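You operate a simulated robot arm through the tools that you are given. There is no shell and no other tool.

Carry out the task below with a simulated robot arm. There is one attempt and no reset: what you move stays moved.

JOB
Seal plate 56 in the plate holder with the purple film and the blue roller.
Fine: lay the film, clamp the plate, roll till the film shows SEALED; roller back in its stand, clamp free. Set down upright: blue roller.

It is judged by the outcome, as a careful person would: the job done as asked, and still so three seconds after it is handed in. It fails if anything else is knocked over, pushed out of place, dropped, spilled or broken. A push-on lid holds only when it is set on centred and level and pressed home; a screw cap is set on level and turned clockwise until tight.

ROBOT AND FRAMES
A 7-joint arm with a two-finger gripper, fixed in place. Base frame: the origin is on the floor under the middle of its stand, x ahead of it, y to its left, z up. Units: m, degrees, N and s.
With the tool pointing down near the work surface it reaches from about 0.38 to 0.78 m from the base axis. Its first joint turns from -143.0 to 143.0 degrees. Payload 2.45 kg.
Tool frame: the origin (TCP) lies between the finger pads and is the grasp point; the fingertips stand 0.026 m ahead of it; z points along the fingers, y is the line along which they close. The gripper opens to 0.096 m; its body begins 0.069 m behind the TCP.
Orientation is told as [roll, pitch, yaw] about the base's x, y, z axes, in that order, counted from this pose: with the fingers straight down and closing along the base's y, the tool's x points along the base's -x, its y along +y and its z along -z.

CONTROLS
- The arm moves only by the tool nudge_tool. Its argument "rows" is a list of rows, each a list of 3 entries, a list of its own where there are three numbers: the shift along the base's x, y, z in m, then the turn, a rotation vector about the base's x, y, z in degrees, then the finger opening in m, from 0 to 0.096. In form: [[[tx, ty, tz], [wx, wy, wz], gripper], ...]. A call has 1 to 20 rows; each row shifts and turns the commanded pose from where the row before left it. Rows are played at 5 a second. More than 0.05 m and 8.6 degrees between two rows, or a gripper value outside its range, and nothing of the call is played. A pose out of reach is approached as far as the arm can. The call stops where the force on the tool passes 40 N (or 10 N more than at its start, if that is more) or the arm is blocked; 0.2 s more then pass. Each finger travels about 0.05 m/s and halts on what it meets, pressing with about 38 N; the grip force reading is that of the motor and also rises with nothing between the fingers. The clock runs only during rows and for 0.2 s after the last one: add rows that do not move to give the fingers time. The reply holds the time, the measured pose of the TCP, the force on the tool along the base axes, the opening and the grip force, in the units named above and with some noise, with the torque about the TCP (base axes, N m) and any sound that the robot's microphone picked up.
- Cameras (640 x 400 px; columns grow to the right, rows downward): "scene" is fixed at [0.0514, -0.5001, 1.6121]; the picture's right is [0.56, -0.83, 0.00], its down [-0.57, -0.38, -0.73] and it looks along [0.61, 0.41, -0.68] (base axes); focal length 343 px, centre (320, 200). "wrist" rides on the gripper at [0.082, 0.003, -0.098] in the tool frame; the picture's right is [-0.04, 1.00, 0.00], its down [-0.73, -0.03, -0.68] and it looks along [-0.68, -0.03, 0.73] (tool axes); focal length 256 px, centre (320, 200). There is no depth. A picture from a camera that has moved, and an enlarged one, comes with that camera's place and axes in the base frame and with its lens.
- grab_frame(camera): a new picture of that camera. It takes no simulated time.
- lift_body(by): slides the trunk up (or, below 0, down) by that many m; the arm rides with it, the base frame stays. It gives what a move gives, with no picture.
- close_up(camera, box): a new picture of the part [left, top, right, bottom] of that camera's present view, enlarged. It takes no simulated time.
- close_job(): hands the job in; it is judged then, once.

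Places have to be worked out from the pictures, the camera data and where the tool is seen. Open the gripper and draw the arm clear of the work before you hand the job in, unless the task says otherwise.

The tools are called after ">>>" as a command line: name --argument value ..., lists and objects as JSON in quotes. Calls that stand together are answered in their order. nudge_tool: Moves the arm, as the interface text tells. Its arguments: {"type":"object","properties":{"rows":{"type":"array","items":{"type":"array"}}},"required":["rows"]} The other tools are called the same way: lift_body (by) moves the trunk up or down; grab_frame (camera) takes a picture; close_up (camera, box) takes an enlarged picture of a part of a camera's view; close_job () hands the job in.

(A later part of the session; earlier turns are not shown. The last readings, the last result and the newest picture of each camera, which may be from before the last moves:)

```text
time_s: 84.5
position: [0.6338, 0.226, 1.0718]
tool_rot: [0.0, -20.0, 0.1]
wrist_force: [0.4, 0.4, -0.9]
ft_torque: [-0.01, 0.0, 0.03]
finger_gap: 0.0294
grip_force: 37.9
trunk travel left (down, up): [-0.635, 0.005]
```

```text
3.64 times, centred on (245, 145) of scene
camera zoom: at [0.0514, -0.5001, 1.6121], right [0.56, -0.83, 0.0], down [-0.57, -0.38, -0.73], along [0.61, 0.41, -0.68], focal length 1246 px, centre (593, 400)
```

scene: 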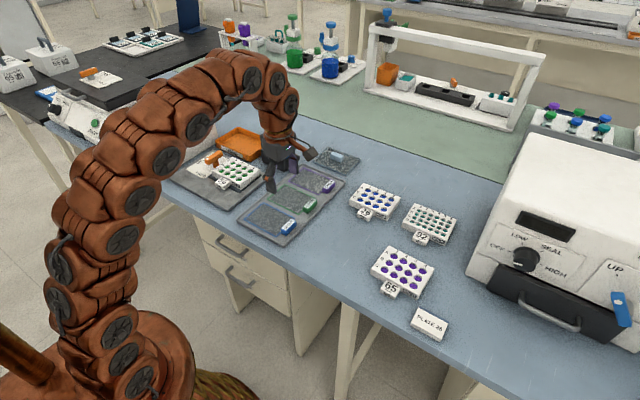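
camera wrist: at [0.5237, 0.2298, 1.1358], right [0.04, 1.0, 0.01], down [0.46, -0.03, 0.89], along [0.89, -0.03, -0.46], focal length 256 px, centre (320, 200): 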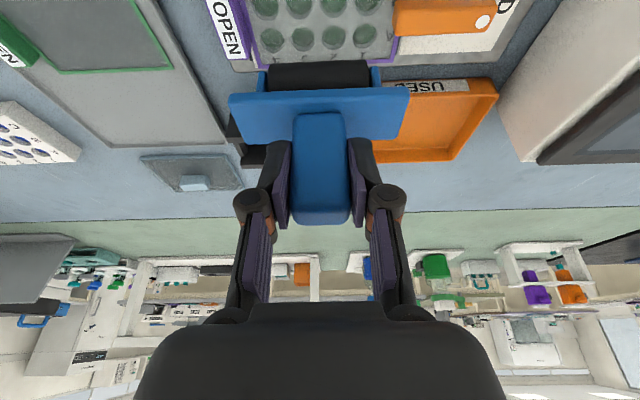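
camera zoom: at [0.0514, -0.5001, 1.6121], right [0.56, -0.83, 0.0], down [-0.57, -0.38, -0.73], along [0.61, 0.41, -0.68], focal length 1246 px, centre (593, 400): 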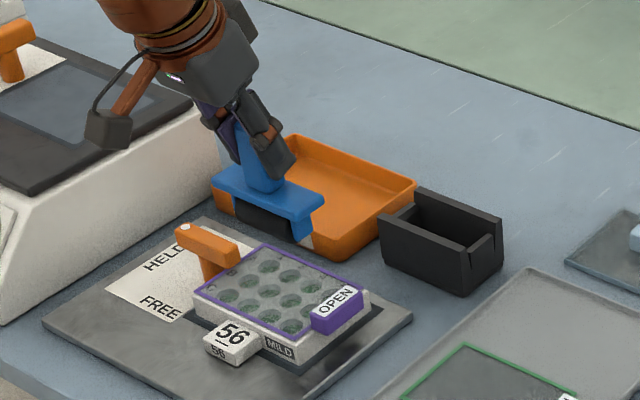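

The cylinder looks ~0.06 m long, so I may need passes at different y. I move to the near end (x≈0.603) and lower to about 1–1.5 cm above the film.

>>> nudge_tool --rows '[[[-0.015, 0, -0.01], [0, 0, 0], 0.02], [[-0.015, 0, -0.015], [0, 0, 0], 0.02], [[0, 0, -0.015], [0, 0, 0], 0.02], [[0, 0, -0.01], [0, 0, 0], 0.02], [[0, 0, 0], [0, 0, 0], 0.02], [[0, 0, 0], [0, 0, 0], 0.02]]'

>>> grab_frame --camera "wrist"

>>> close_up --camera "scene" --box '[190, 110, 280, 200]'

```text
time_s: 85.9
position: [0.6044, 0.2238, 1.0215]
tool_rot: [-0.1, -20.0, 0.1]
wrist_force: [-0.5, -0.4, -0.3]
ft_torque: [-0.02, 0.01, -0.01]
finger_gap: 0.0294
grip_force: 38.2
trunk travel left (down, up): [-0.635, 0.005]
```

```text
taken
camera wrist: at [0.4954, 0.2274, 1.0866], right [0.04, 1.0, 0.01], down [0.46, -0.03, 0.89], along [0.89, -0.03, -0.46], focal length 256 px, centre (320, 200)
```

wrist: 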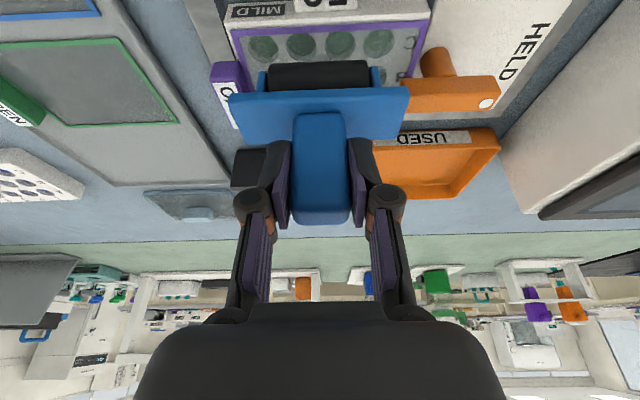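

```text
4.44 times, centred on (235, 155) of scene
camera zoom: at [0.0514, -0.5001, 1.6121], right [0.56, -0.83, 0.0], down [-0.57, -0.38, -0.73], along [0.61, 0.41, -0.68], focal length 1523 px, centre (698, 400)
```

zoom: 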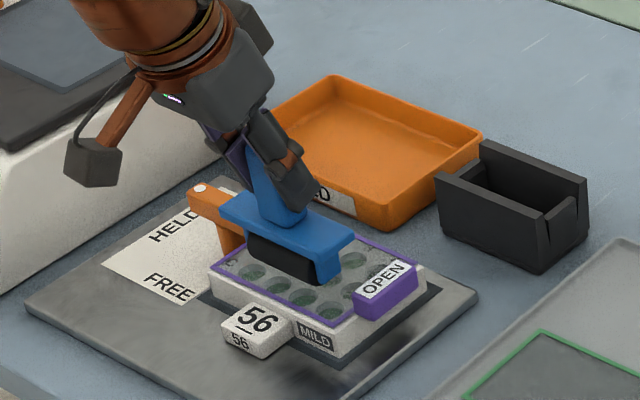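

The roller hovers over the near part of the film. I lower in small steps until the force shows contact.

>>> nudge_tool --rows '[[[0, 0, -0.003], [0, 0, 0], 0.02], [[0, 0, -0.003], [0, 0, 0], 0.02], [[0, 0, 0], [0, 0, 0], 0.02], [[0, 0, 0], [0, 0, 0], 0.02]]'

>>> close_up --camera "scene" --box '[200, 125, 270, 195]'

```text
time_s: 86.9
position: [0.606, 0.2234, 1.0172]
tool_rot: [0.0, -20.0, 0.0]
wrist_force: [0.6, 0.3, -1.4]
ft_torque: [-0.03, 0.04, 0.01]
finger_gap: 0.0293
grip_force: 37.8
trunk travel left (down, up): [-0.635, 0.005]
```

```text
5.71 times, centred on (235, 160) of scene
camera zoom: at [0.0514, -0.5001, 1.6121], right [0.56, -0.83, 0.0], down [-0.57, -0.38, -0.73], along [0.61, 0.41, -0.68], focal length 1959 px, centre (806, 429)
```

zoom: 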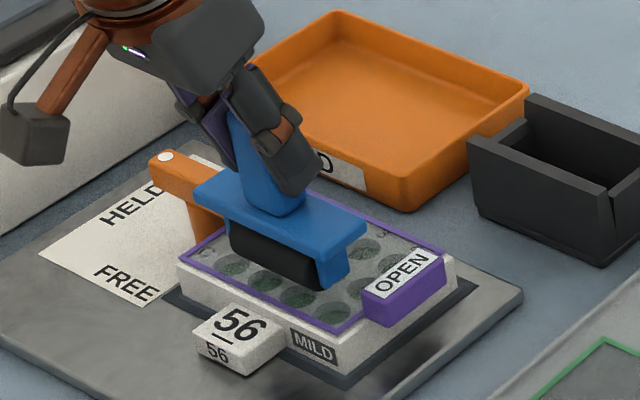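

No contact yet. Continuing down in 2 mm steps.

>>> nudge_tool --rows '[[[0, 0, -0.002], [0, 0, 0], 0.02], [[0, 0, -0.002], [0, 0, 0], 0.02], [[0, 0, 0], [0, 0, 0], 0.02], [[0, 0, 0], [0, 0, 0], 0.02]]'

```text
time_s: 87.9
position: [0.6044, 0.2243, 1.0122]
tool_rot: [0.0, -20.0, 0.1]
wrist_force: [0.0, 0.5, -2.1]
ft_torque: [-0.01, 0.04, -0.01]
finger_gap: 0.0295
grip_force: 38.2
trunk travel left (down, up): [-0.635, 0.005]
```

Still free at z=1.012. I keep stepping down 2 mm at a time.

>>> nudge_tool --rows '[[[0, 0, -0.002], [0, 0, 0], 0.02], [[0, 0, 0], [0, 0, 0], 0.02], [[0, 0, -0.002], [0, 0, 0], 0.02], [[0, 0, 0], [0, 0, 0], 0.02], [[0, 0, 0], [0, 0, 0], 0.02]]'

>>> close_up --camera "scene" --box '[200, 125, 270, 195]'

```text
time_s: 89.1
position: [0.6043, 0.2241, 1.0098]
tool_rot: [0.1, -20.3, 0.0]
wrist_force: [-0.4, -0.9, 23.3]
ft_torque: [-0.08, -0.1, 0.01]
finger_gap: 0.0292
grip_force: 37.9
trunk travel left (down, up): [-0.635, 0.005]
```

```text
5.71 times, centred on (235, 160) of scene
camera zoom: at [0.0514, -0.5001, 1.6121], right [0.56, -0.83, 0.0], down [-0.57, -0.38, -0.73], along [0.61, 0.41, -0.68], focal length 1959 px, centre (806, 429)
```

zoom: 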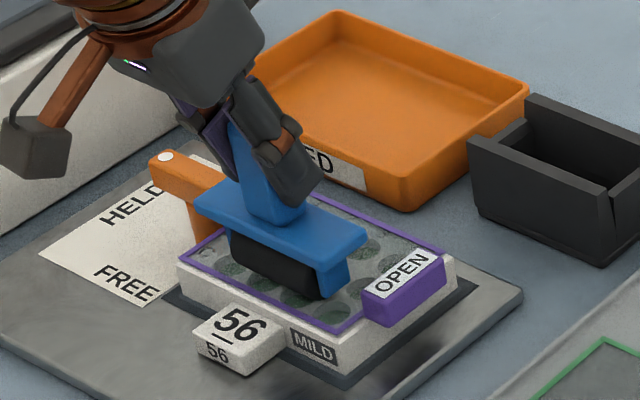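

Contact at ~23 N, right below the grip. I now roll slowly in +x across the film, about 70 mm, watching the force.

>>> nudge_tool --rows '[[[0.006, 0, 0], [0, 0, 0], 0.02], [[0.006, 0, 0], [0, 0, 0], 0.02], [[0.006, 0, 0], [0, 0, 0], 0.02], [[0.006, 0, 0], [0, 0, 0], 0.02], [[0, 0, 0], [0, 0, 0], 0.02]]'

>>> close_up --camera "scene" --box '[200, 125, 270, 195]'

```text
time_s: 90.3
position: [0.6277, 0.2238, 1.0098]
tool_rot: [0.0, -20.1, 0.1]
wrist_force: [0.8, 3.5, 27.0]
ft_torque: [0.14, -0.14, 0.05]
finger_gap: 0.0292
grip_force: 37.8
trunk travel left (down, up): [-0.635, 0.005]
```

```text
5.71 times, centred on (235, 160) of scene
camera zoom: at [0.0514, -0.5001, 1.6121], right [0.56, -0.83, 0.0], down [-0.57, -0.38, -0.73], along [0.61, 0.41, -0.68], focal length 1959 px, centre (806, 429)
```

zoom: 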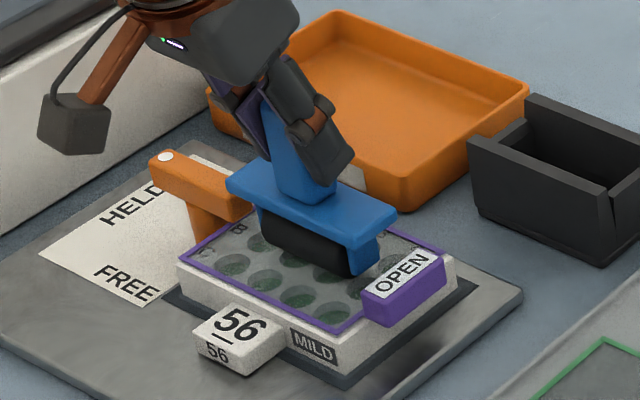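

Rolling smoothly at ~27 N; nothing shifts. I continue to the far edge.

>>> nudge_tool --rows '[[[0.006, 0, 0], [0, 0, 0], 0.02], [[0.006, 0, 0], [0, 0, 0], 0.02], [[0.006, 0, 0], [0, 0, 0], 0.02], [[0.006, 0, 0], [0, 0, 0], 0.02], [[0.006, 0, 0], [0, 0, 0], 0.02], [[0.006, 0, 0], [0, 0, 0], 0.02], [[0.005, 0, 0], [0, 0, 0], 0.02], [[0, 0, 0], [0, 0, 0], 0.02]]'

>>> close_up --camera "scene" --box '[200, 125, 270, 195]'

>>> grab_frame --camera "wrist"

```text
time_s: 92.1
position: [0.6695, 0.2246, 1.0094]
tool_rot: [0.0, -20.1, 0.1]
wrist_force: [1.0, 1.2, 32.2]
ft_torque: [0.07, -0.16, 0.0]
finger_gap: 0.0294
grip_force: 38.0
trunk travel left (down, up): [-0.635, 0.005]
```

```text
5.71 times, centred on (235, 160) of scene
camera zoom: at [0.0514, -0.5001, 1.6121], right [0.56, -0.83, 0.0], down [-0.57, -0.38, -0.73], along [0.61, 0.41, -0.68], focal length 1959 px, centre (806, 429)
```

zoom: 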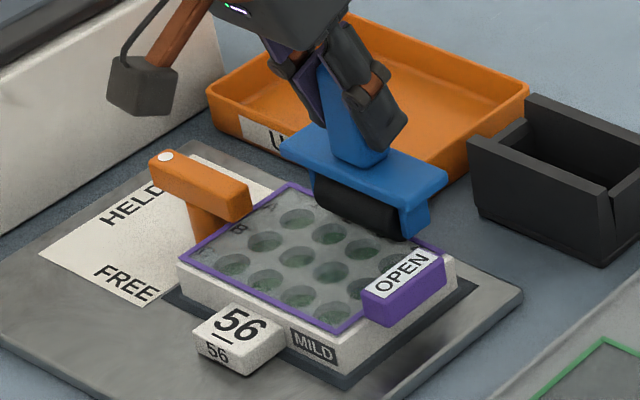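

```text
taken
camera wrist: at [0.5603, 0.227, 1.0721], right [0.04, 1.0, 0.01], down [0.46, -0.03, 0.89], along [0.89, -0.03, -0.46], focal length 256 px, centre (320, 200)
```

wrist: 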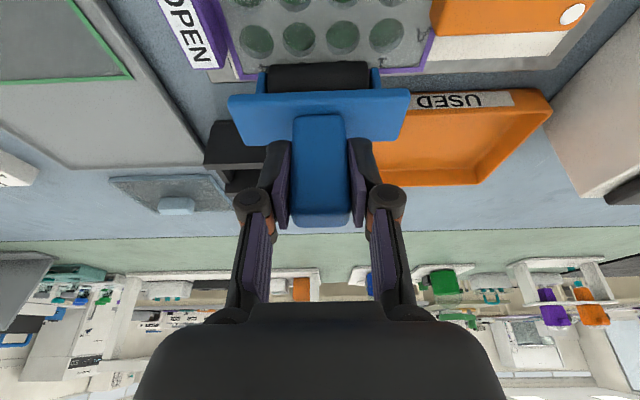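

Far end reached with ~32 N; the tab still reads OPEN. I ease off 0.5 mm and roll back over the film.

>>> nudge_tool --rows '[[[0, 0, 0.0006], [0, 0, 0], 0.02], [[-0.006, 0, 0], [0, 0, 0], 0.02], [[-0.006, 0, 0], [0, 0, 0], 0.02], [[-0.006, 0, 0], [0, 0, 0], 0.02], [[-0.006, 0, 0], [0, 0, 0], 0.02], [[-0.006, 0, 0], [0, 0, 0], 0.02], [[-0.006, 0, 0], [0, 0, 0], 0.02], [[-0.006, 0, 0], [0, 0, 0], 0.02], [[-0.006, 0, 0], [0, 0, 0], 0.02], [[-0.006, 0, 0], [0, 0, 0], 0.02], [[-0.006, 0, 0], [0, 0, 0], 0.02], [[-0.006, 0, 0], [0, 0, 0], 0.02], [[0, 0, 0], [0, 0, 0], 0.02]]'

>>> close_up --camera "scene" --box '[200, 125, 270, 195]'

```text
time_s: 94.9
position: [0.6046, 0.2254, 1.0076]
tool_rot: [0.1, -20.0, 0.1]
wrist_force: [-0.2, 0.8, -1.8]
ft_torque: [-0.03, 0.01, 0.0]
finger_gap: 0.0292
grip_force: 37.8
trunk travel left (down, up): [-0.635, 0.005]
```

```text
5.71 times, centred on (235, 160) of scene
camera zoom: at [0.0514, -0.5001, 1.6121], right [0.56, -0.83, 0.0], down [-0.57, -0.38, -0.73], along [0.61, 0.41, -0.68], focal length 1959 px, centre (806, 429)
```

zoom: 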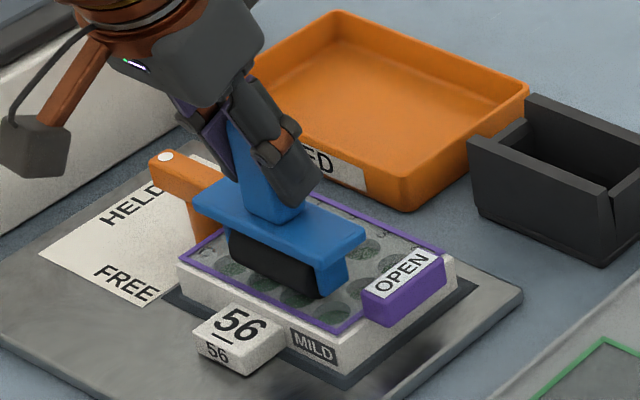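

The near end shows no contact force now (the handle likely crept slightly in the grip). I lower ~1.5 mm at a time to restore a moderate press of ~15–20 N.

>>> nudge_tool --rows '[[[0, 0, -0.0015], [0, 0, 0], 0.02], [[0, 0, 0], [0, 0, 0], 0.02], [[0, 0, 0], [0, 0, 0], 0.02]]'

>>> close_up --camera "scene" --box '[225, 150, 265, 185]'

```text
time_s: 95.7
position: [0.6034, 0.2251, 1.0086]
tool_rot: [0.0, -20.1, 0.1]
wrist_force: [0.3, -0.5, 4.4]
ft_torque: [0.02, -0.02, 0.0]
finger_gap: 0.0294
grip_force: 38.0
trunk travel left (down, up): [-0.635, 0.005]
```

```text
11.43 times, centred on (245, 168) of scene
camera zoom: at [0.0514, -0.5001, 1.6121], right [0.56, -0.83, 0.0], down [-0.57, -0.38, -0.73], along [0.61, 0.41, -0.68], focal length 3917 px, centre (1177, 571)
```

zoom: 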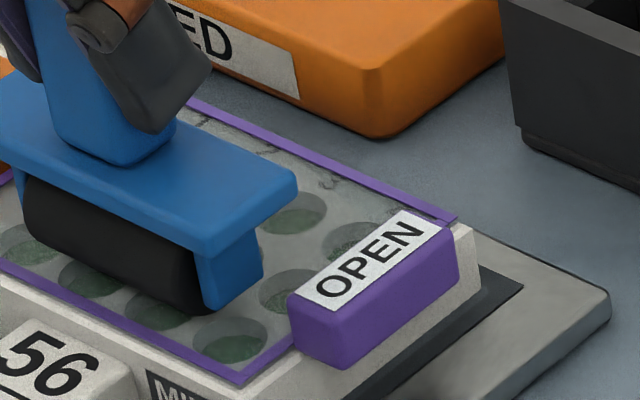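

Light contact again (4 N). Before pressing more, I check the clearance between the roller's yoke and the tab / lever from the wrist camera.

>>> close_up --camera "wrist" --box '[200, 0, 440, 150]'

>>> close_up --camera "scene" --box '[210, 140, 260, 185]'

```text
2.67 times, centred on (320, 75) of wrist
camera zoom: at [0.4946, 0.2283, 1.0725], right [0.04, 1.0, 0.01], down [0.46, -0.03, 0.89], along [0.89, -0.03, -0.46], focal length 683 px, centre (320, 533)
```

zoom: 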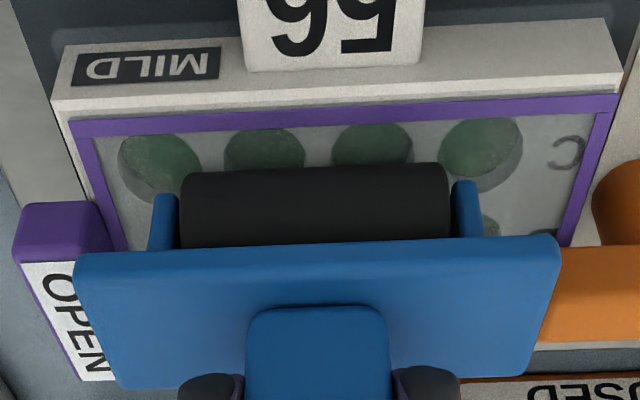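

```text
8.89 times, centred on (235, 162) of scene
camera zoom: at [0.0514, -0.5001, 1.6121], right [0.56, -0.83, 0.0], down [-0.57, -0.38, -0.73], along [0.61, 0.41, -0.68], focal length 3047 px, centre (1076, 533)
```

zoom: 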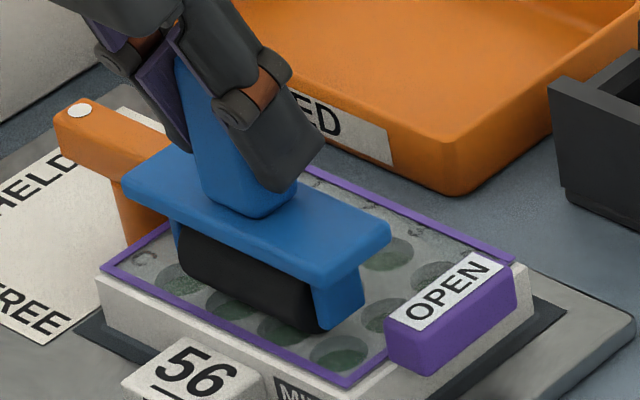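

The roller covers the middle; film centre is ~7 mm further in +y, and the yoke is ~0.077 m wide. I'll make a pass nearer the tab at y≈0.211: lift 5 mm, shift, and press down again.

>>> nudge_tool --rows '[[[0, 0, 0.005], [0, 0, 0], 0.02], [[-0.002, -0.014, 0], [0, 0, 0], 0.02], [[0, 0, 0], [0, 0, 0], 0.02], [[0, 0, -0.005], [0, 0, 0], 0.02], [[0, 0, -0.0008], [0, 0, 0], 0.02], [[0, 0, 0], [0, 0, 0], 0.02]]'

>>> close_up --camera "wrist" --box '[200, 0, 440, 150]'

```text
time_s: 97.1
position: [0.6019, 0.2104, 1.0078]
tool_rot: [0.0, -20.0, 0.0]
wrist_force: [0.7, 0.2, 13.5]
ft_torque: [0.07, -0.06, -0.02]
finger_gap: 0.0295
grip_force: 37.8
trunk travel left (down, up): [-0.635, 0.005]
```

```text
2.67 times, centred on (320, 75) of wrist
camera zoom: at [0.4931, 0.2131, 1.0721], right [0.04, 1.0, 0.01], down [0.46, -0.03, 0.89], along [0.89, -0.03, -0.46], focal length 683 px, centre (320, 533)
```

zoom: 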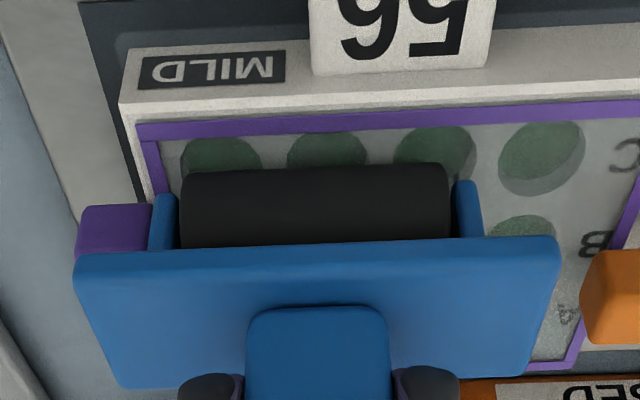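

The yoke's outer edge is nearly in line with the tab, so rolling here could bump it. I lift and shift 4 mm back in +y before rolling.

>>> nudge_tool --rows '[[[0, 0, 0.005], [0, 0, 0], 0.02], [[0, 0.004, 0], [0, 0, 0], 0.02], [[0, 0, 0], [0, 0, 0], 0.02], [[0, 0, -0.0052], [0, 0, 0], 0.02], [[0, 0, 0], [0, 0, 0], 0.02], [[0, 0, 0], [0, 0, 0], 0.02]]'

>>> close_up --camera "wrist" --box '[200, 0, 440, 150]'

```text
time_s: 98.5
position: [0.603, 0.2131, 1.0078]
tool_rot: [0.1, -20.2, 0.2]
wrist_force: [0.1, 0.6, 18.3]
ft_torque: [0.04, -0.09, -0.01]
finger_gap: 0.0294
grip_force: 38.0
trunk travel left (down, up): [-0.635, 0.005]
```

```text
2.67 times, centred on (320, 75) of wrist
camera zoom: at [0.4926, 0.2163, 1.0719], right [0.04, 1.0, 0.01], down [0.45, -0.03, 0.89], along [0.89, -0.03, -0.46], focal length 683 px, centre (320, 533)
```

zoom: 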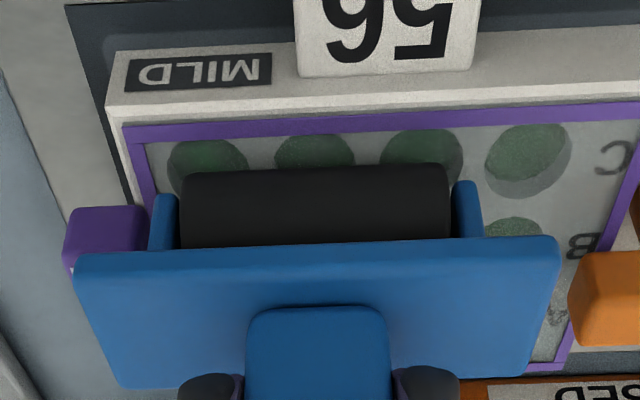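

The gap to the tab is only ~2 mm; I lift and shift 2 mm more for safety, then press and roll +x.

>>> nudge_tool --rows '[[[0, 0, 0.004], [0, 0, 0], 0.02], [[0, 0.002, 0], [0, 0, 0], 0.02], [[0, 0, 0], [0, 0, 0], 0.02], [[0, 0, -0.004], [0, 0, 0], 0.02], [[0, 0, 0], [0, 0, 0], 0.02], [[0.006, 0, 0], [0, 0, 0], 0.02], [[0.006, 0, 0], [0, 0, 0], 0.02], [[0.006, 0, 0], [0, 0, 0], 0.02], [[0.006, 0, 0], [0, 0, 0], 0.02], [[0, 0, 0], [0, 0, 0], 0.02]]'

>>> close_up --camera "scene" --box '[200, 125, 270, 195]'

```text
time_s: 100.7
position: [0.6252, 0.2165, 1.0078]
tool_rot: [0.0, -20.2, 0.0]
wrist_force: [1.0, -0.2, 25.4]
ft_torque: [0.12, -0.09, -0.01]
finger_gap: 0.0293
grip_force: 37.8
trunk travel left (down, up): [-0.635, 0.005]
```

```text
5.71 times, centred on (235, 160) of scene
camera zoom: at [0.0514, -0.5001, 1.6121], right [0.56, -0.83, 0.0], down [-0.57, -0.38, -0.73], along [0.61, 0.41, -0.68], focal length 1959 px, centre (806, 429)
```

zoom: 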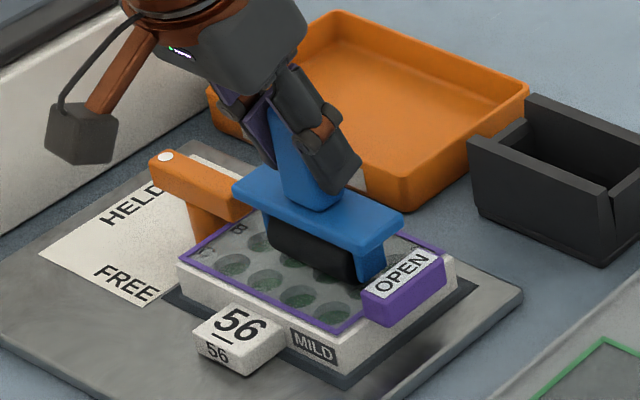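

Rolling well at 25 N, no sideways force. I continue to the far edge with a slight z relief to hold ~25 N.

>>> nudge_tool --rows '[[[0.006, 0, 0.0002], [0, 0, 0], 0.02], [[0.006, 0, 0.0001], [0, 0, 0], 0.02], [[0.006, 0, 0.0001], [0, 0, 0], 0.02], [[0.006, 0, 0.0001], [0, 0, 0], 0.02], [[0.006, 0, 0.0001], [0, 0, 0], 0.02], [[0.006, 0, 0], [0, 0, 0], 0.02], [[0.006, 0, 0], [0, 0, 0], 0.02], [[0.004, 0, 0], [0, 0, 0], 0.02], [[0, 0, 0], [0, 0, 0], 0.02]]'

>>> close_up --camera "scene" --box '[200, 125, 270, 195]'

```text
time_s: 102.7
position: [0.6714, 0.2167, 1.0077]
tool_rot: [0.0, -20.0, 0.0]
wrist_force: [0.5, -2.3, 13.6]
ft_torque: [-0.23, -0.08, -0.01]
finger_gap: 0.0296
grip_force: 37.8
trunk travel left (down, up): [-0.635, 0.005]
```

```text
5.71 times, centred on (235, 160) of scene
camera zoom: at [0.0514, -0.5001, 1.6121], right [0.56, -0.83, 0.0], down [-0.57, -0.38, -0.73], along [0.61, 0.41, -0.68], focal length 1959 px, centre (806, 429)
```

zoom: 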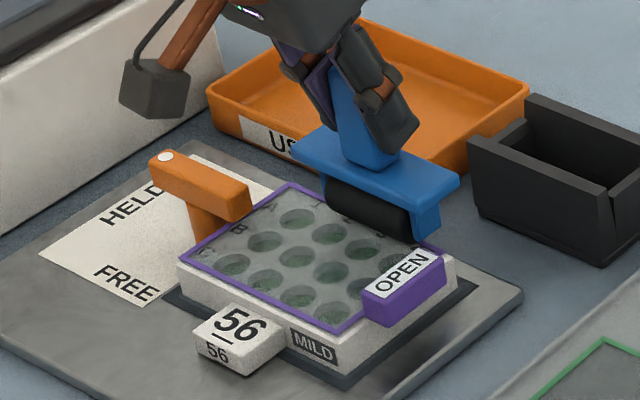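

Still OPEN. I lift, shift to the lever side (y≈0.2425) at the far end, press again, and check the clearance to the lever tail.

>>> nudge_tool --rows '[[[0, 0, 0.006], [0, 0, 0], 0.02], [[0, 0.013, 0], [0, 0, 0], 0.02], [[0, 0.013, 0], [0, 0, 0], 0.02], [[0, 0, 0], [0, 0, 0], 0.02], [[0, 0, -0.006], [0, 0, 0], 0.02], [[0, 0, -0.0005], [0, 0, 0], 0.02], [[0, 0, 0], [0, 0, 0], 0.02]]'

>>> close_up --camera "wrist" --box '[200, 0, 440, 150]'

>>> close_up --camera "scene" --box '[200, 125, 270, 195]'

```text
time_s: 104.3
position: [0.6717, 0.2427, 1.0076]
tool_rot: [-0.1, -20.1, 0.1]
wrist_force: [0.2, 1.1, 12.6]
ft_torque: [-0.11, -0.07, 0.03]
finger_gap: 0.0294
grip_force: 37.5
trunk travel left (down, up): [-0.635, 0.005]
```

```text
2.67 times, centred on (320, 75) of wrist
camera zoom: at [0.5627, 0.2465, 1.0717], right [0.04, 1.0, 0.01], down [0.46, -0.03, 0.89], along [0.89, -0.03, -0.46], focal length 683 px, centre (320, 533)
```

zoom: 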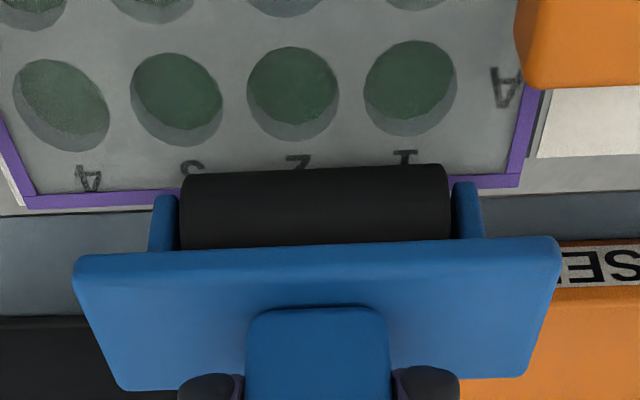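

```text
5.71 times, centred on (235, 160) of scene
camera zoom: at [0.0514, -0.5001, 1.6121], right [0.56, -0.83, 0.0], down [-0.57, -0.38, -0.73], along [0.61, 0.41, -0.68], focal length 1959 px, centre (806, 429)
```

zoom: 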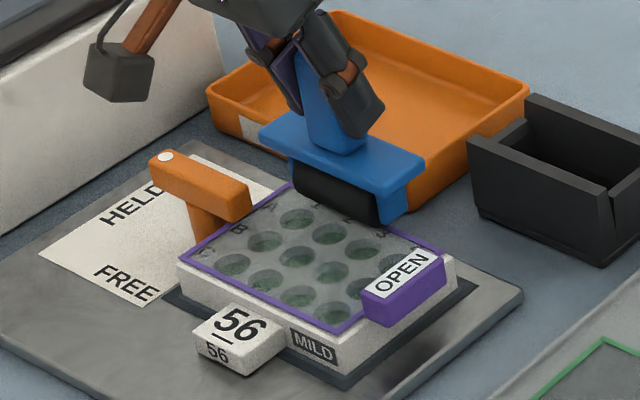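

The yoke would just graze the lever tail at this y, so I lift, shift 5 mm toward -y, press again, and roll back toward -x.

>>> nudge_tool --rows '[[[0, 0, 0.005], [0, 0, 0], 0.02], [[0, -0.005, 0], [0, 0, 0], 0.02], [[0, 0, 0], [0, 0, 0], 0.02], [[0, 0, -0.0055], [0, 0, 0], 0.02], [[0, 0, 0], [0, 0, 0], 0.02], [[-0.006, 0, 0], [0, 0, 0], 0.02], [[-0.006, 0, 0], [0, 0, 0], 0.02], [[-0.006, 0, 0], [0, 0, 0], 0.02], [[0, 0, 0], [0, 0, 0], 0.02]]'

>>> close_up --camera "wrist" --box '[200, 0, 440, 150]'

>>> close_up --camera "scene" --box '[200, 125, 270, 195]'

```text
time_s: 106.3
position: [0.6541, 0.2381, 1.0068]
tool_rot: [0.1, -20.3, -0.1]
wrist_force: [-1.0, 2.0, 30.5]
ft_torque: [0.09, -0.14, 0.03]
finger_gap: 0.0293
grip_force: 38.8
trunk travel left (down, up): [-0.635, 0.005]
```

```text
2.67 times, centred on (320, 75) of wrist
camera zoom: at [0.5448, 0.2405, 1.0712], right [0.04, 1.0, 0.01], down [0.45, -0.03, 0.89], along [0.89, -0.03, -0.45], focal length 683 px, centre (320, 533)
```

zoom: 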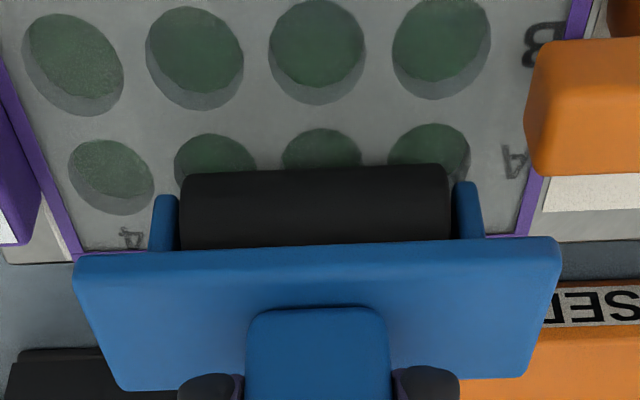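

```text
5.71 times, centred on (235, 160) of scene
camera zoom: at [0.0514, -0.5001, 1.6121], right [0.56, -0.83, 0.0], down [-0.57, -0.38, -0.73], along [0.61, 0.41, -0.68], focal length 1959 px, centre (806, 429)
```

zoom: 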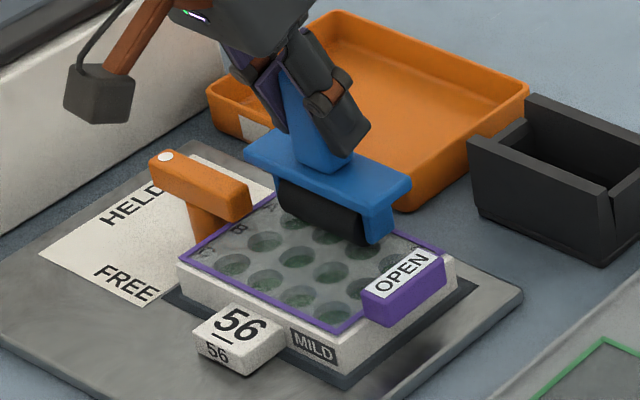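

Clearance to the lever is ~9 mm and the yoke bar passes above it. I ease the pressure slightly and roll on toward the near edge.

>>> nudge_tool --rows '[[[-0.006, 0, 0.0004], [0, 0, 0], 0.02], [[-0.006, 0, 0], [0, 0, 0], 0.02], [[-0.006, 0, 0], [0, 0, 0], 0.02], [[-0.006, 0, 0], [0, 0, 0], 0.02], [[-0.006, 0, 0], [0, 0, 0], 0.02], [[0, 0, 0], [0, 0, 0], 0.02]]'

>>> close_up --camera "scene" --box '[200, 125, 270, 195]'

>>> close_up --camera "wrist" --box '[200, 0, 440, 150]'

```text
time_s: 107.7
position: [0.6228, 0.2382, 1.0065]
tool_rot: [0.0, -20.0, 0.0]
wrist_force: [0.2, -4.0, 15.5]
ft_torque: [-0.23, -0.08, 0.03]
finger_gap: 0.0293
grip_force: 38.5
trunk travel left (down, up): [-0.635, 0.005]
```

```text
5.71 times, centred on (235, 160) of scene
camera zoom: at [0.0514, -0.5001, 1.6121], right [0.56, -0.83, 0.0], down [-0.57, -0.38, -0.73], along [0.61, 0.41, -0.68], focal length 1959 px, centre (806, 429)
```

zoom: 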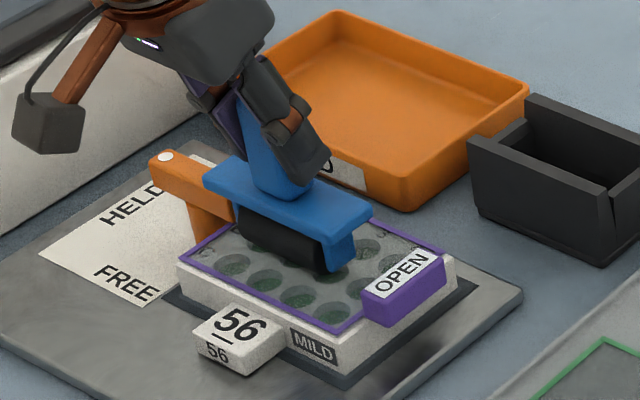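

```text
2.67 times, centred on (320, 75) of wrist
camera zoom: at [0.5139, 0.241, 1.0711], right [0.04, 1.0, 0.01], down [0.46, -0.03, 0.89], along [0.89, -0.03, -0.46], focal length 683 px, centre (320, 533)
```

zoom: 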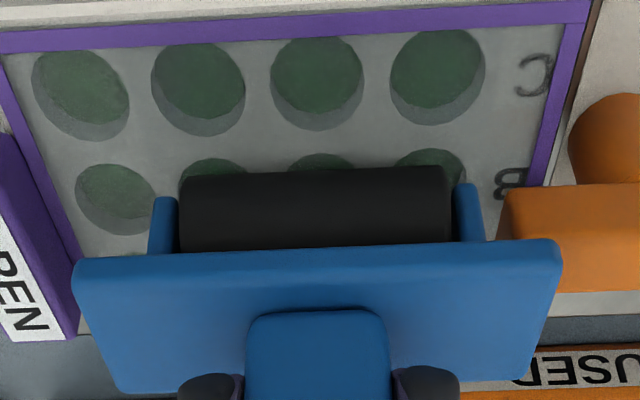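

Still clear of the lever by a few mm. I finish this pass to the near edge.

>>> nudge_tool --rows '[[[-0.006, -0.0005, -0.0002], [0, 0, 0], 0.02], [[-0.006, 0, -0.0002], [0, 0, 0], 0.02], [[-0.006, 0, 0], [0, 0, 0], 0.02], [[-0.006, 0, 0], [0, 0, 0], 0.02], [[0, 0, 0], [0, 0, 0], 0.02]]'

>>> close_up --camera "scene" --box '[200, 125, 270, 195]'

>>> close_up --camera "wrist" --box '[200, 0, 440, 150]'

```text
time_s: 108.9
position: [0.5991, 0.2378, 1.0068]
tool_rot: [0.0, -20.0, 0.0]
wrist_force: [0.3, -1.7, 17.0]
ft_torque: [-0.12, -0.09, 0.03]
finger_gap: 0.0292
grip_force: 38.7
trunk travel left (down, up): [-0.635, 0.005]
```

```text
5.71 times, centred on (235, 160) of scene
camera zoom: at [0.0514, -0.5001, 1.6121], right [0.56, -0.83, 0.0], down [-0.57, -0.38, -0.73], along [0.61, 0.41, -0.68], focal length 1959 px, centre (806, 429)
```

zoom: 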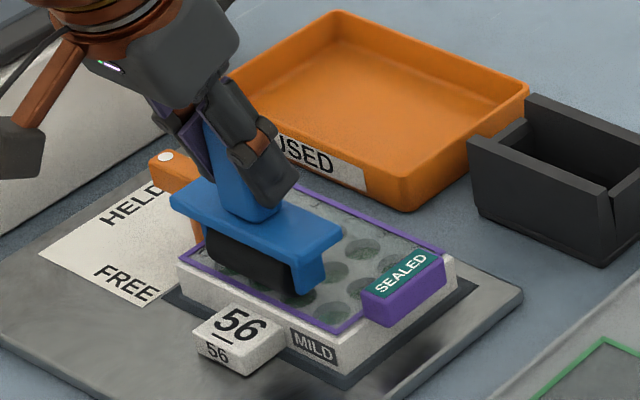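

```text
2.67 times, centred on (320, 75) of wrist
camera zoom: at [0.4896, 0.241, 1.0709], right [0.04, 1.0, 0.01], down [0.46, -0.03, 0.89], along [0.89, -0.03, -0.46], focal length 683 px, centre (320, 533)
```

zoom: 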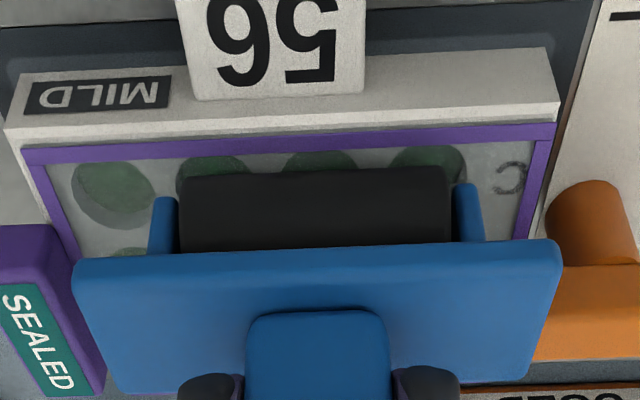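

The film now shows SEALED. I lift the roller straight up and carry it back to above its stand using the exact reverse of my commanded offsets (+0.175, -0.0755).

>>> nudge_tool --rows '[[[0, 0, 0.012], [0, 0, 0], 0.02], [[0, 0, 0.02], [0, 0, 0], 0.02], [[0, 0, 0.0193], [0, 0, 0], 0.02], [[0.025, -0.012, 0], [0, 0, 0], 0.02], [[0.03, -0.013, 0], [0, 0, 0], 0.02], [[0.03, -0.013, 0], [0, 0, 0], 0.02], [[0.03, -0.013, 0], [0, 0, 0], 0.02], [[0.03, -0.013, 0], [0, 0, 0], 0.02], [[0.02, -0.0075, 0], [0, 0, 0], 0.02], [[0.01, -0.004, 0], [0, 0, 0], 0.02], [[0, 0, 0], [0, 0, 0], 0.02], [[0, 0, 0], [0, 0, 0], 0.02]]'

>>> grab_frame --camera "wrist"

>>> close_up --camera "scene" --box '[240, 80, 330, 180]'

>>> close_up --camera "scene" --box '[190, 120, 280, 200]'

```text
time_s: 111.5
position: [0.7753, 0.1611, 1.0555]
tool_rot: [0.1, -20.0, 0.0]
wrist_force: [0.8, -0.4, -1.4]
ft_torque: [0.02, -0.01, 0.01]
finger_gap: 0.0291
grip_force: 37.5
trunk travel left (down, up): [-0.635, 0.005]
```

```text
taken
camera wrist: at [0.666, 0.164, 1.1208], right [0.04, 1.0, 0.01], down [0.46, -0.03, 0.89], along [0.89, -0.03, -0.46], focal length 256 px, centre (320, 200)
```

wrist: 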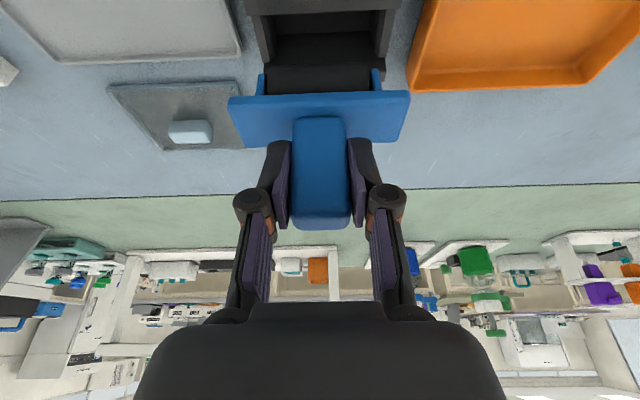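

```text
4.00 times, centred on (285, 130) of scene
camera zoom: at [0.0514, -0.5001, 1.6121], right [0.56, -0.83, 0.0], down [-0.57, -0.38, -0.73], along [0.61, 0.41, -0.68], focal length 1371 px, centre (460, 480)
```

zoom: 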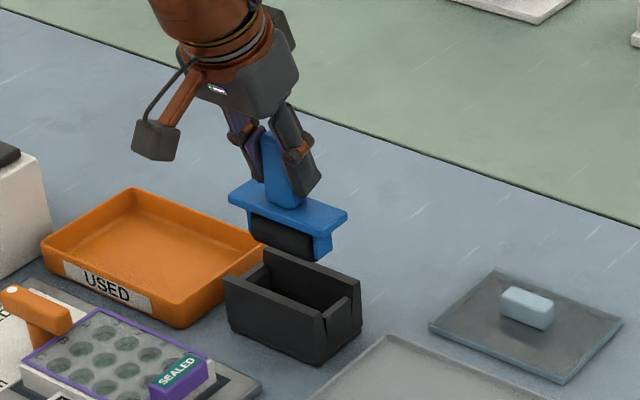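

```text
5.00 times, centred on (235, 160) of scene
camera zoom: at [0.0514, -0.5001, 1.6121], right [0.56, -0.83, 0.0], down [-0.57, -0.38, -0.73], along [0.61, 0.41, -0.68], focal length 1714 px, centre (745, 400)
```

zoom: 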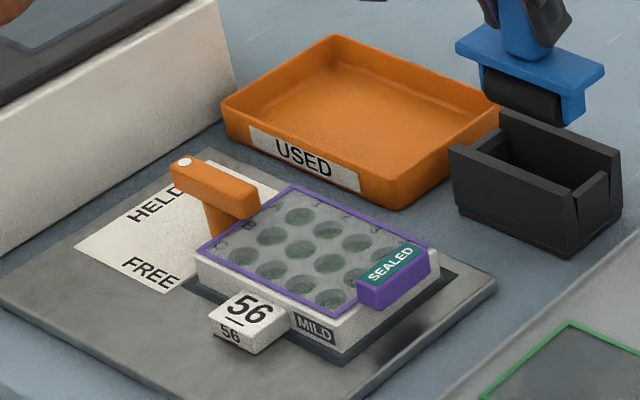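

The plate still reads SEALED and the roller is back above the stand, matching the pick-up view. I lower to just above the stand mouth and check alignment.

>>> nudge_tool --rows '[[[0, 0, -0.012], [0, 0, 0], 0.02], [[0, 0, -0.012], [0, 0, 0], 0.02], [[0, 0, 0], [0, 0, 0], 0.02], [[0, 0, 0], [0, 0, 0], 0.02]]'

>>> close_up --camera "wrist" --box '[200, 0, 440, 150]'

>>> close_up --camera "scene" --box '[250, 105, 320, 180]'

```text
time_s: 112.5
position: [0.7751, 0.1612, 1.0317]
tool_rot: [0.0, -20.1, 0.1]
wrist_force: [-0.6, 0.2, -1.7]
ft_torque: [0.02, 0.02, 0.01]
finger_gap: 0.0293
grip_force: 38.0
trunk travel left (down, up): [-0.635, 0.005]
```

```text
2.67 times, centred on (320, 75) of wrist
camera zoom: at [0.6662, 0.1644, 1.0962], right [0.04, 1.0, 0.01], down [0.46, -0.03, 0.89], along [0.89, -0.03, -0.46], focal length 683 px, centre (320, 533)
```

zoom: 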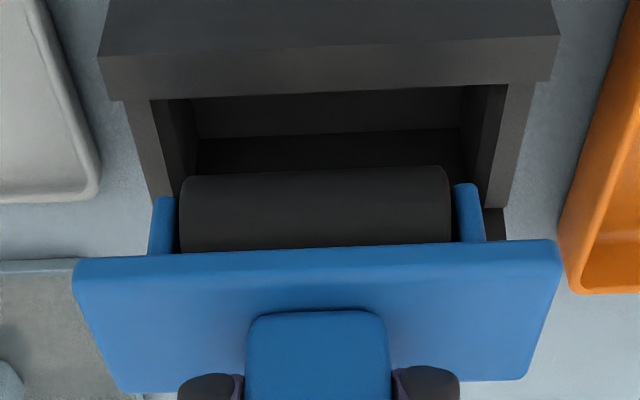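

```text
5.33 times, centred on (285, 142) of scene
camera zoom: at [0.0514, -0.5001, 1.6121], right [0.56, -0.83, 0.0], down [-0.57, -0.38, -0.73], along [0.61, 0.41, -0.68], focal length 1828 px, centre (507, 507)
```

zoom: 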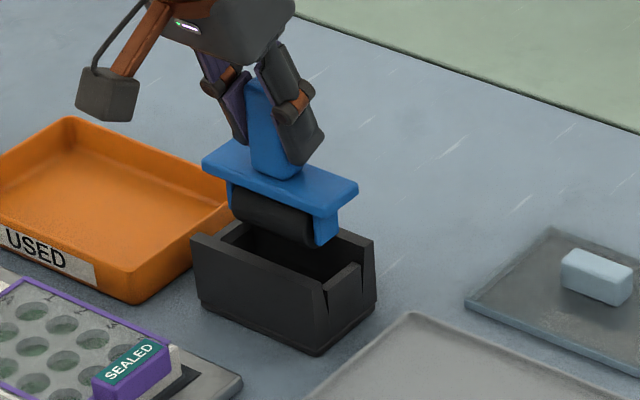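

The roller sits ~2–3 mm toward -y relative to the stand mouth (camera y 0.1644 vs 0.1663 at pick-up). I shift +2.5 mm in y and look again.

>>> nudge_tool --rows '[[[0, 0.0025, 0], [0, 0, 0], 0.02], [[0, 0, 0], [0, 0, 0], 0.02], [[0, 0, 0], [0, 0, 0], 0.02]]'

>>> close_up --camera "wrist" --box '[200, 0, 440, 150]'

>>> close_up --camera "scene" --box '[260, 120, 310, 175]'

```text
time_s: 113.3
position: [0.7755, 0.1637, 1.0321]
tool_rot: [0.0, -20.0, 0.1]
wrist_force: [-0.4, 0.0, -0.7]
ft_torque: [-0.02, 0.02, -0.01]
finger_gap: 0.029
grip_force: 37.4
trunk travel left (down, up): [-0.635, 0.005]
```

```text
2.67 times, centred on (320, 75) of wrist
camera zoom: at [0.6659, 0.1672, 1.0962], right [0.04, 1.0, 0.01], down [0.46, -0.03, 0.89], along [0.89, -0.03, -0.46], focal length 683 px, centre (320, 533)
```

zoom: 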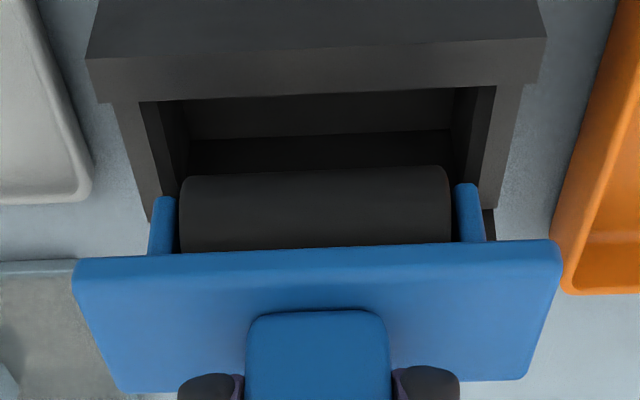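

```text
7.27 times, centred on (285, 148) of scene
camera zoom: at [0.0514, -0.5001, 1.6121], right [0.56, -0.83, 0.0], down [-0.57, -0.38, -0.73], along [0.61, 0.41, -0.68], focal length 2493 px, centre (574, 582)
```

zoom: 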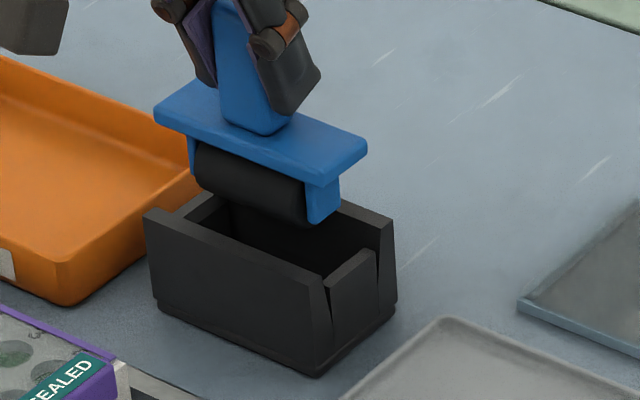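

Now centred within ~1 mm. I lower into the stand in small steps with the force limit watching.

>>> nudge_tool --rows '[[[0.0003, 0, -0.008], [0, 0, 0], 0.02], [[0, 0, -0.008], [0, 0, 0], 0.02], [[0, 0, -0.006], [0, 0, 0], 0.02], [[0, 0, 0], [0, 0, 0], 0.02], [[0, 0, 0], [0, 0, 0], 0.02]]'

>>> close_up --camera "wrist" --box '[200, 0, 440, 150]'

>>> close_up --camera "scene" --box '[260, 120, 310, 175]'

```text
time_s: 114.5
position: [0.7761, 0.1646, 1.0111]
tool_rot: [0.0, -20.0, 0.1]
wrist_force: [0.2, -0.3, -1.8]
ft_torque: [0.02, 0.03, 0.04]
finger_gap: 0.0293
grip_force: 38.1
trunk travel left (down, up): [-0.635, 0.005]
```

```text
2.67 times, centred on (320, 75) of wrist
camera zoom: at [0.6666, 0.1675, 1.0756], right [0.04, 1.0, 0.01], down [0.46, -0.03, 0.89], along [0.89, -0.03, -0.46], focal length 683 px, centre (320, 533)
```

zoom: 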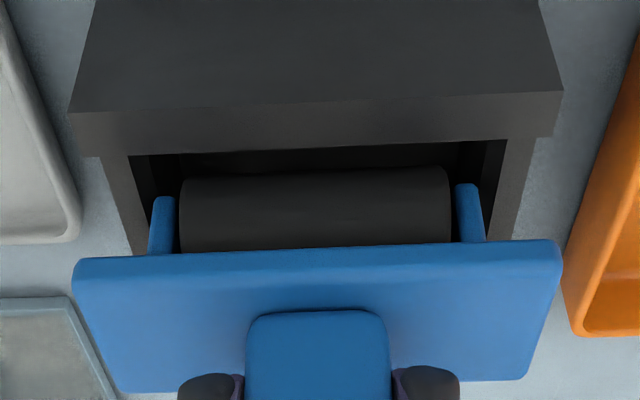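

```text
7.27 times, centred on (285, 148) of scene
camera zoom: at [0.0514, -0.5001, 1.6121], right [0.56, -0.83, 0.0], down [-0.57, -0.38, -0.73], along [0.61, 0.41, -0.68], focal length 2493 px, centre (574, 582)
```

zoom: 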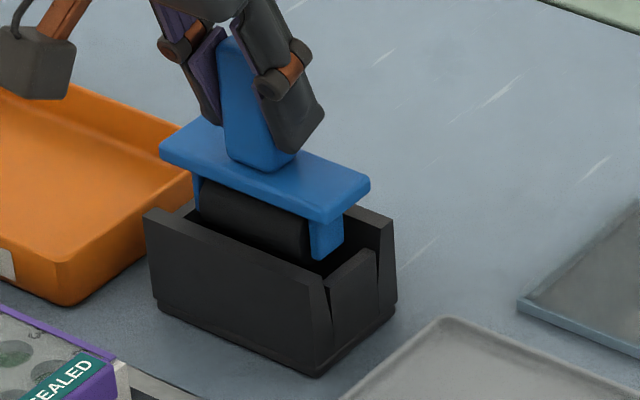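

Entering with even clearance on both sides and no force. I lower another 2 cm.

>>> nudge_tool --rows '[[[0, 0, -0.007], [0, 0, 0], 0.02], [[0, 0, -0.007], [0, 0, 0], 0.02], [[0, 0, -0.006], [0, 0, 0], 0.02], [[0, 0, 0], [0, 0, 0], 0.02], [[0, 0, 0], [0, 0, 0], 0.02]]'

>>> close_up --camera "wrist" --box '[200, 0, 440, 150]'

>>> close_up --camera "scene" --box '[260, 120, 310, 175]'

```text
time_s: 115.7
position: [0.7757, 0.1648, 0.99]
tool_rot: [-0.1, -20.0, 0.0]
wrist_force: [0.8, -0.1, -1.8]
ft_torque: [-0.04, 0.0, 0.01]
finger_gap: 0.0294
grip_force: 37.9
trunk travel left (down, up): [-0.635, 0.005]
```

```text
2.67 times, centred on (320, 75) of wrist
camera zoom: at [0.6663, 0.1675, 1.0551], right [0.04, 1.0, 0.01], down [0.46, -0.03, 0.89], along [0.89, -0.03, -0.46], focal length 683 px, centre (320, 533)
```

zoom: 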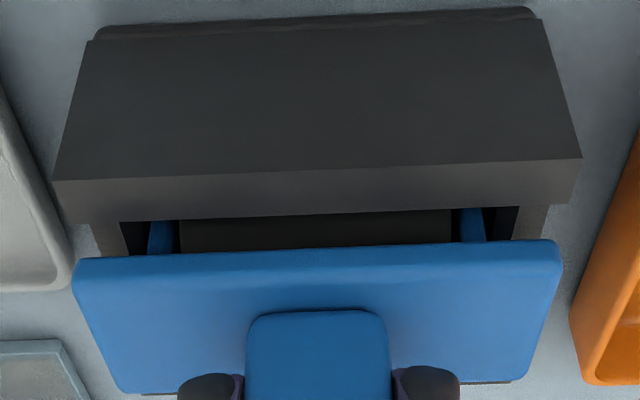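

```text
7.27 times, centred on (285, 148) of scene
camera zoom: at [0.0514, -0.5001, 1.6121], right [0.56, -0.83, 0.0], down [-0.57, -0.38, -0.73], along [0.61, 0.41, -0.68], focal length 2493 px, centre (574, 582)
```

zoom: 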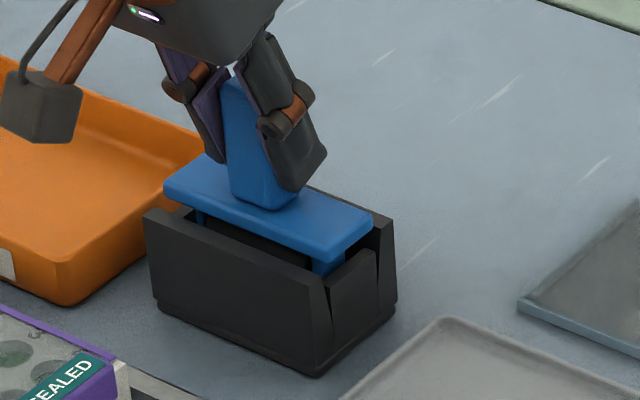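

Nearly seated, still no force. I lower the last ~10 mm in 3 mm steps.

>>> nudge_tool --rows '[[[0, 0, -0.003], [0, 0, 0], 0.02], [[0, 0, 0], [0, 0, 0], 0.02], [[0, 0, -0.003], [0, 0, 0], 0.02], [[0, 0, 0], [0, 0, 0], 0.02], [[0, 0, 0], [0, 0, 0], 0.02]]'

>>> close_up --camera "scene" --box '[260, 120, 310, 175]'

>>> close_up --camera "wrist" --box '[200, 0, 440, 150]'

```text
time_s: 116.9
position: [0.7775, 0.1655, 0.985]
tool_rot: [0.0, -20.0, -0.1]
wrist_force: [-0.5, -0.2, -1.5]
ft_torque: [0.0, 0.05, -0.02]
finger_gap: 0.0292
grip_force: 38.6
trunk travel left (down, up): [-0.635, 0.005]
```

```text
7.27 times, centred on (285, 148) of scene
camera zoom: at [0.0514, -0.5001, 1.6121], right [0.56, -0.83, 0.0], down [-0.57, -0.38, -0.73], along [0.61, 0.41, -0.68], focal length 2493 px, centre (574, 582)
```

zoom: 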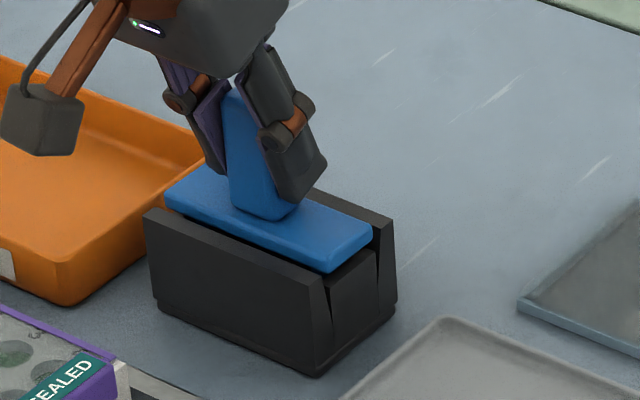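

```text
2.67 times, centred on (320, 75) of wrist
camera zoom: at [0.6666, 0.1682, 1.0486], right [0.04, 1.0, 0.01], down [0.46, -0.03, 0.89], along [0.89, -0.03, -0.46], focal length 683 px, centre (320, 533)
```

zoom: 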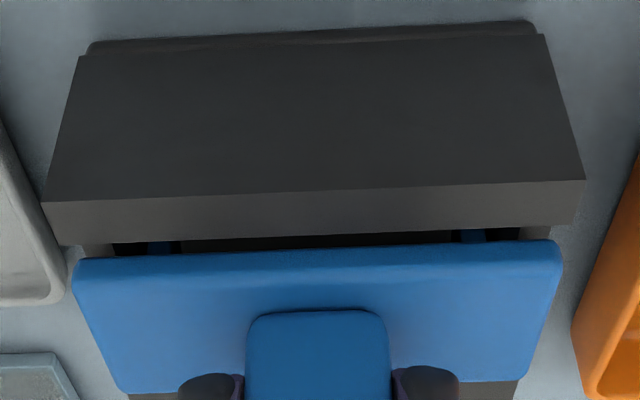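

Yoke is inside the stand walls; no contact yet. Continuing in 2 mm steps.

>>> nudge_tool --rows '[[[0, 0, -0.002], [0, 0, 0], 0.02], [[0, 0, 0], [0, 0, 0], 0.02], [[0, 0, -0.002], [0, 0, 0], 0.02], [[0, 0, 0], [0, 0, 0], 0.02], [[0, 0, 0], [0, 0, 0], 0.02]]'

>>> close_up --camera "scene" --box '[260, 120, 310, 175]'

```text
time_s: 118.1
position: [0.7761, 0.165, 0.9806]
tool_rot: [0.0, -20.0, 0.1]
wrist_force: [0.0, 0.8, -1.3]
ft_torque: [-0.01, 0.02, 0.03]
finger_gap: 0.0295
grip_force: 38.3
trunk travel left (down, up): [-0.635, 0.005]
```

```text
7.27 times, centred on (285, 148) of scene
camera zoom: at [0.0514, -0.5001, 1.6121], right [0.56, -0.83, 0.0], down [-0.57, -0.38, -0.73], along [0.61, 0.41, -0.68], focal length 2493 px, centre (574, 582)
```

zoom: 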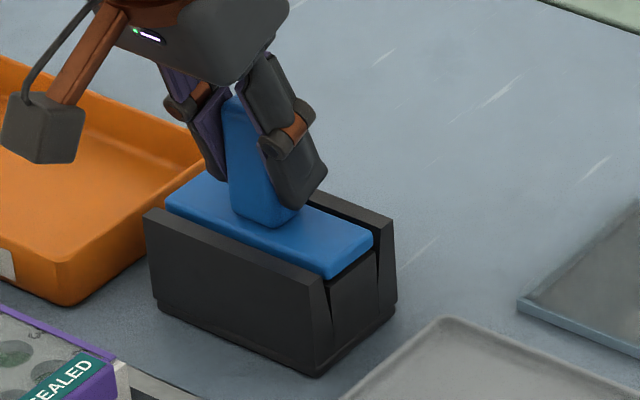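

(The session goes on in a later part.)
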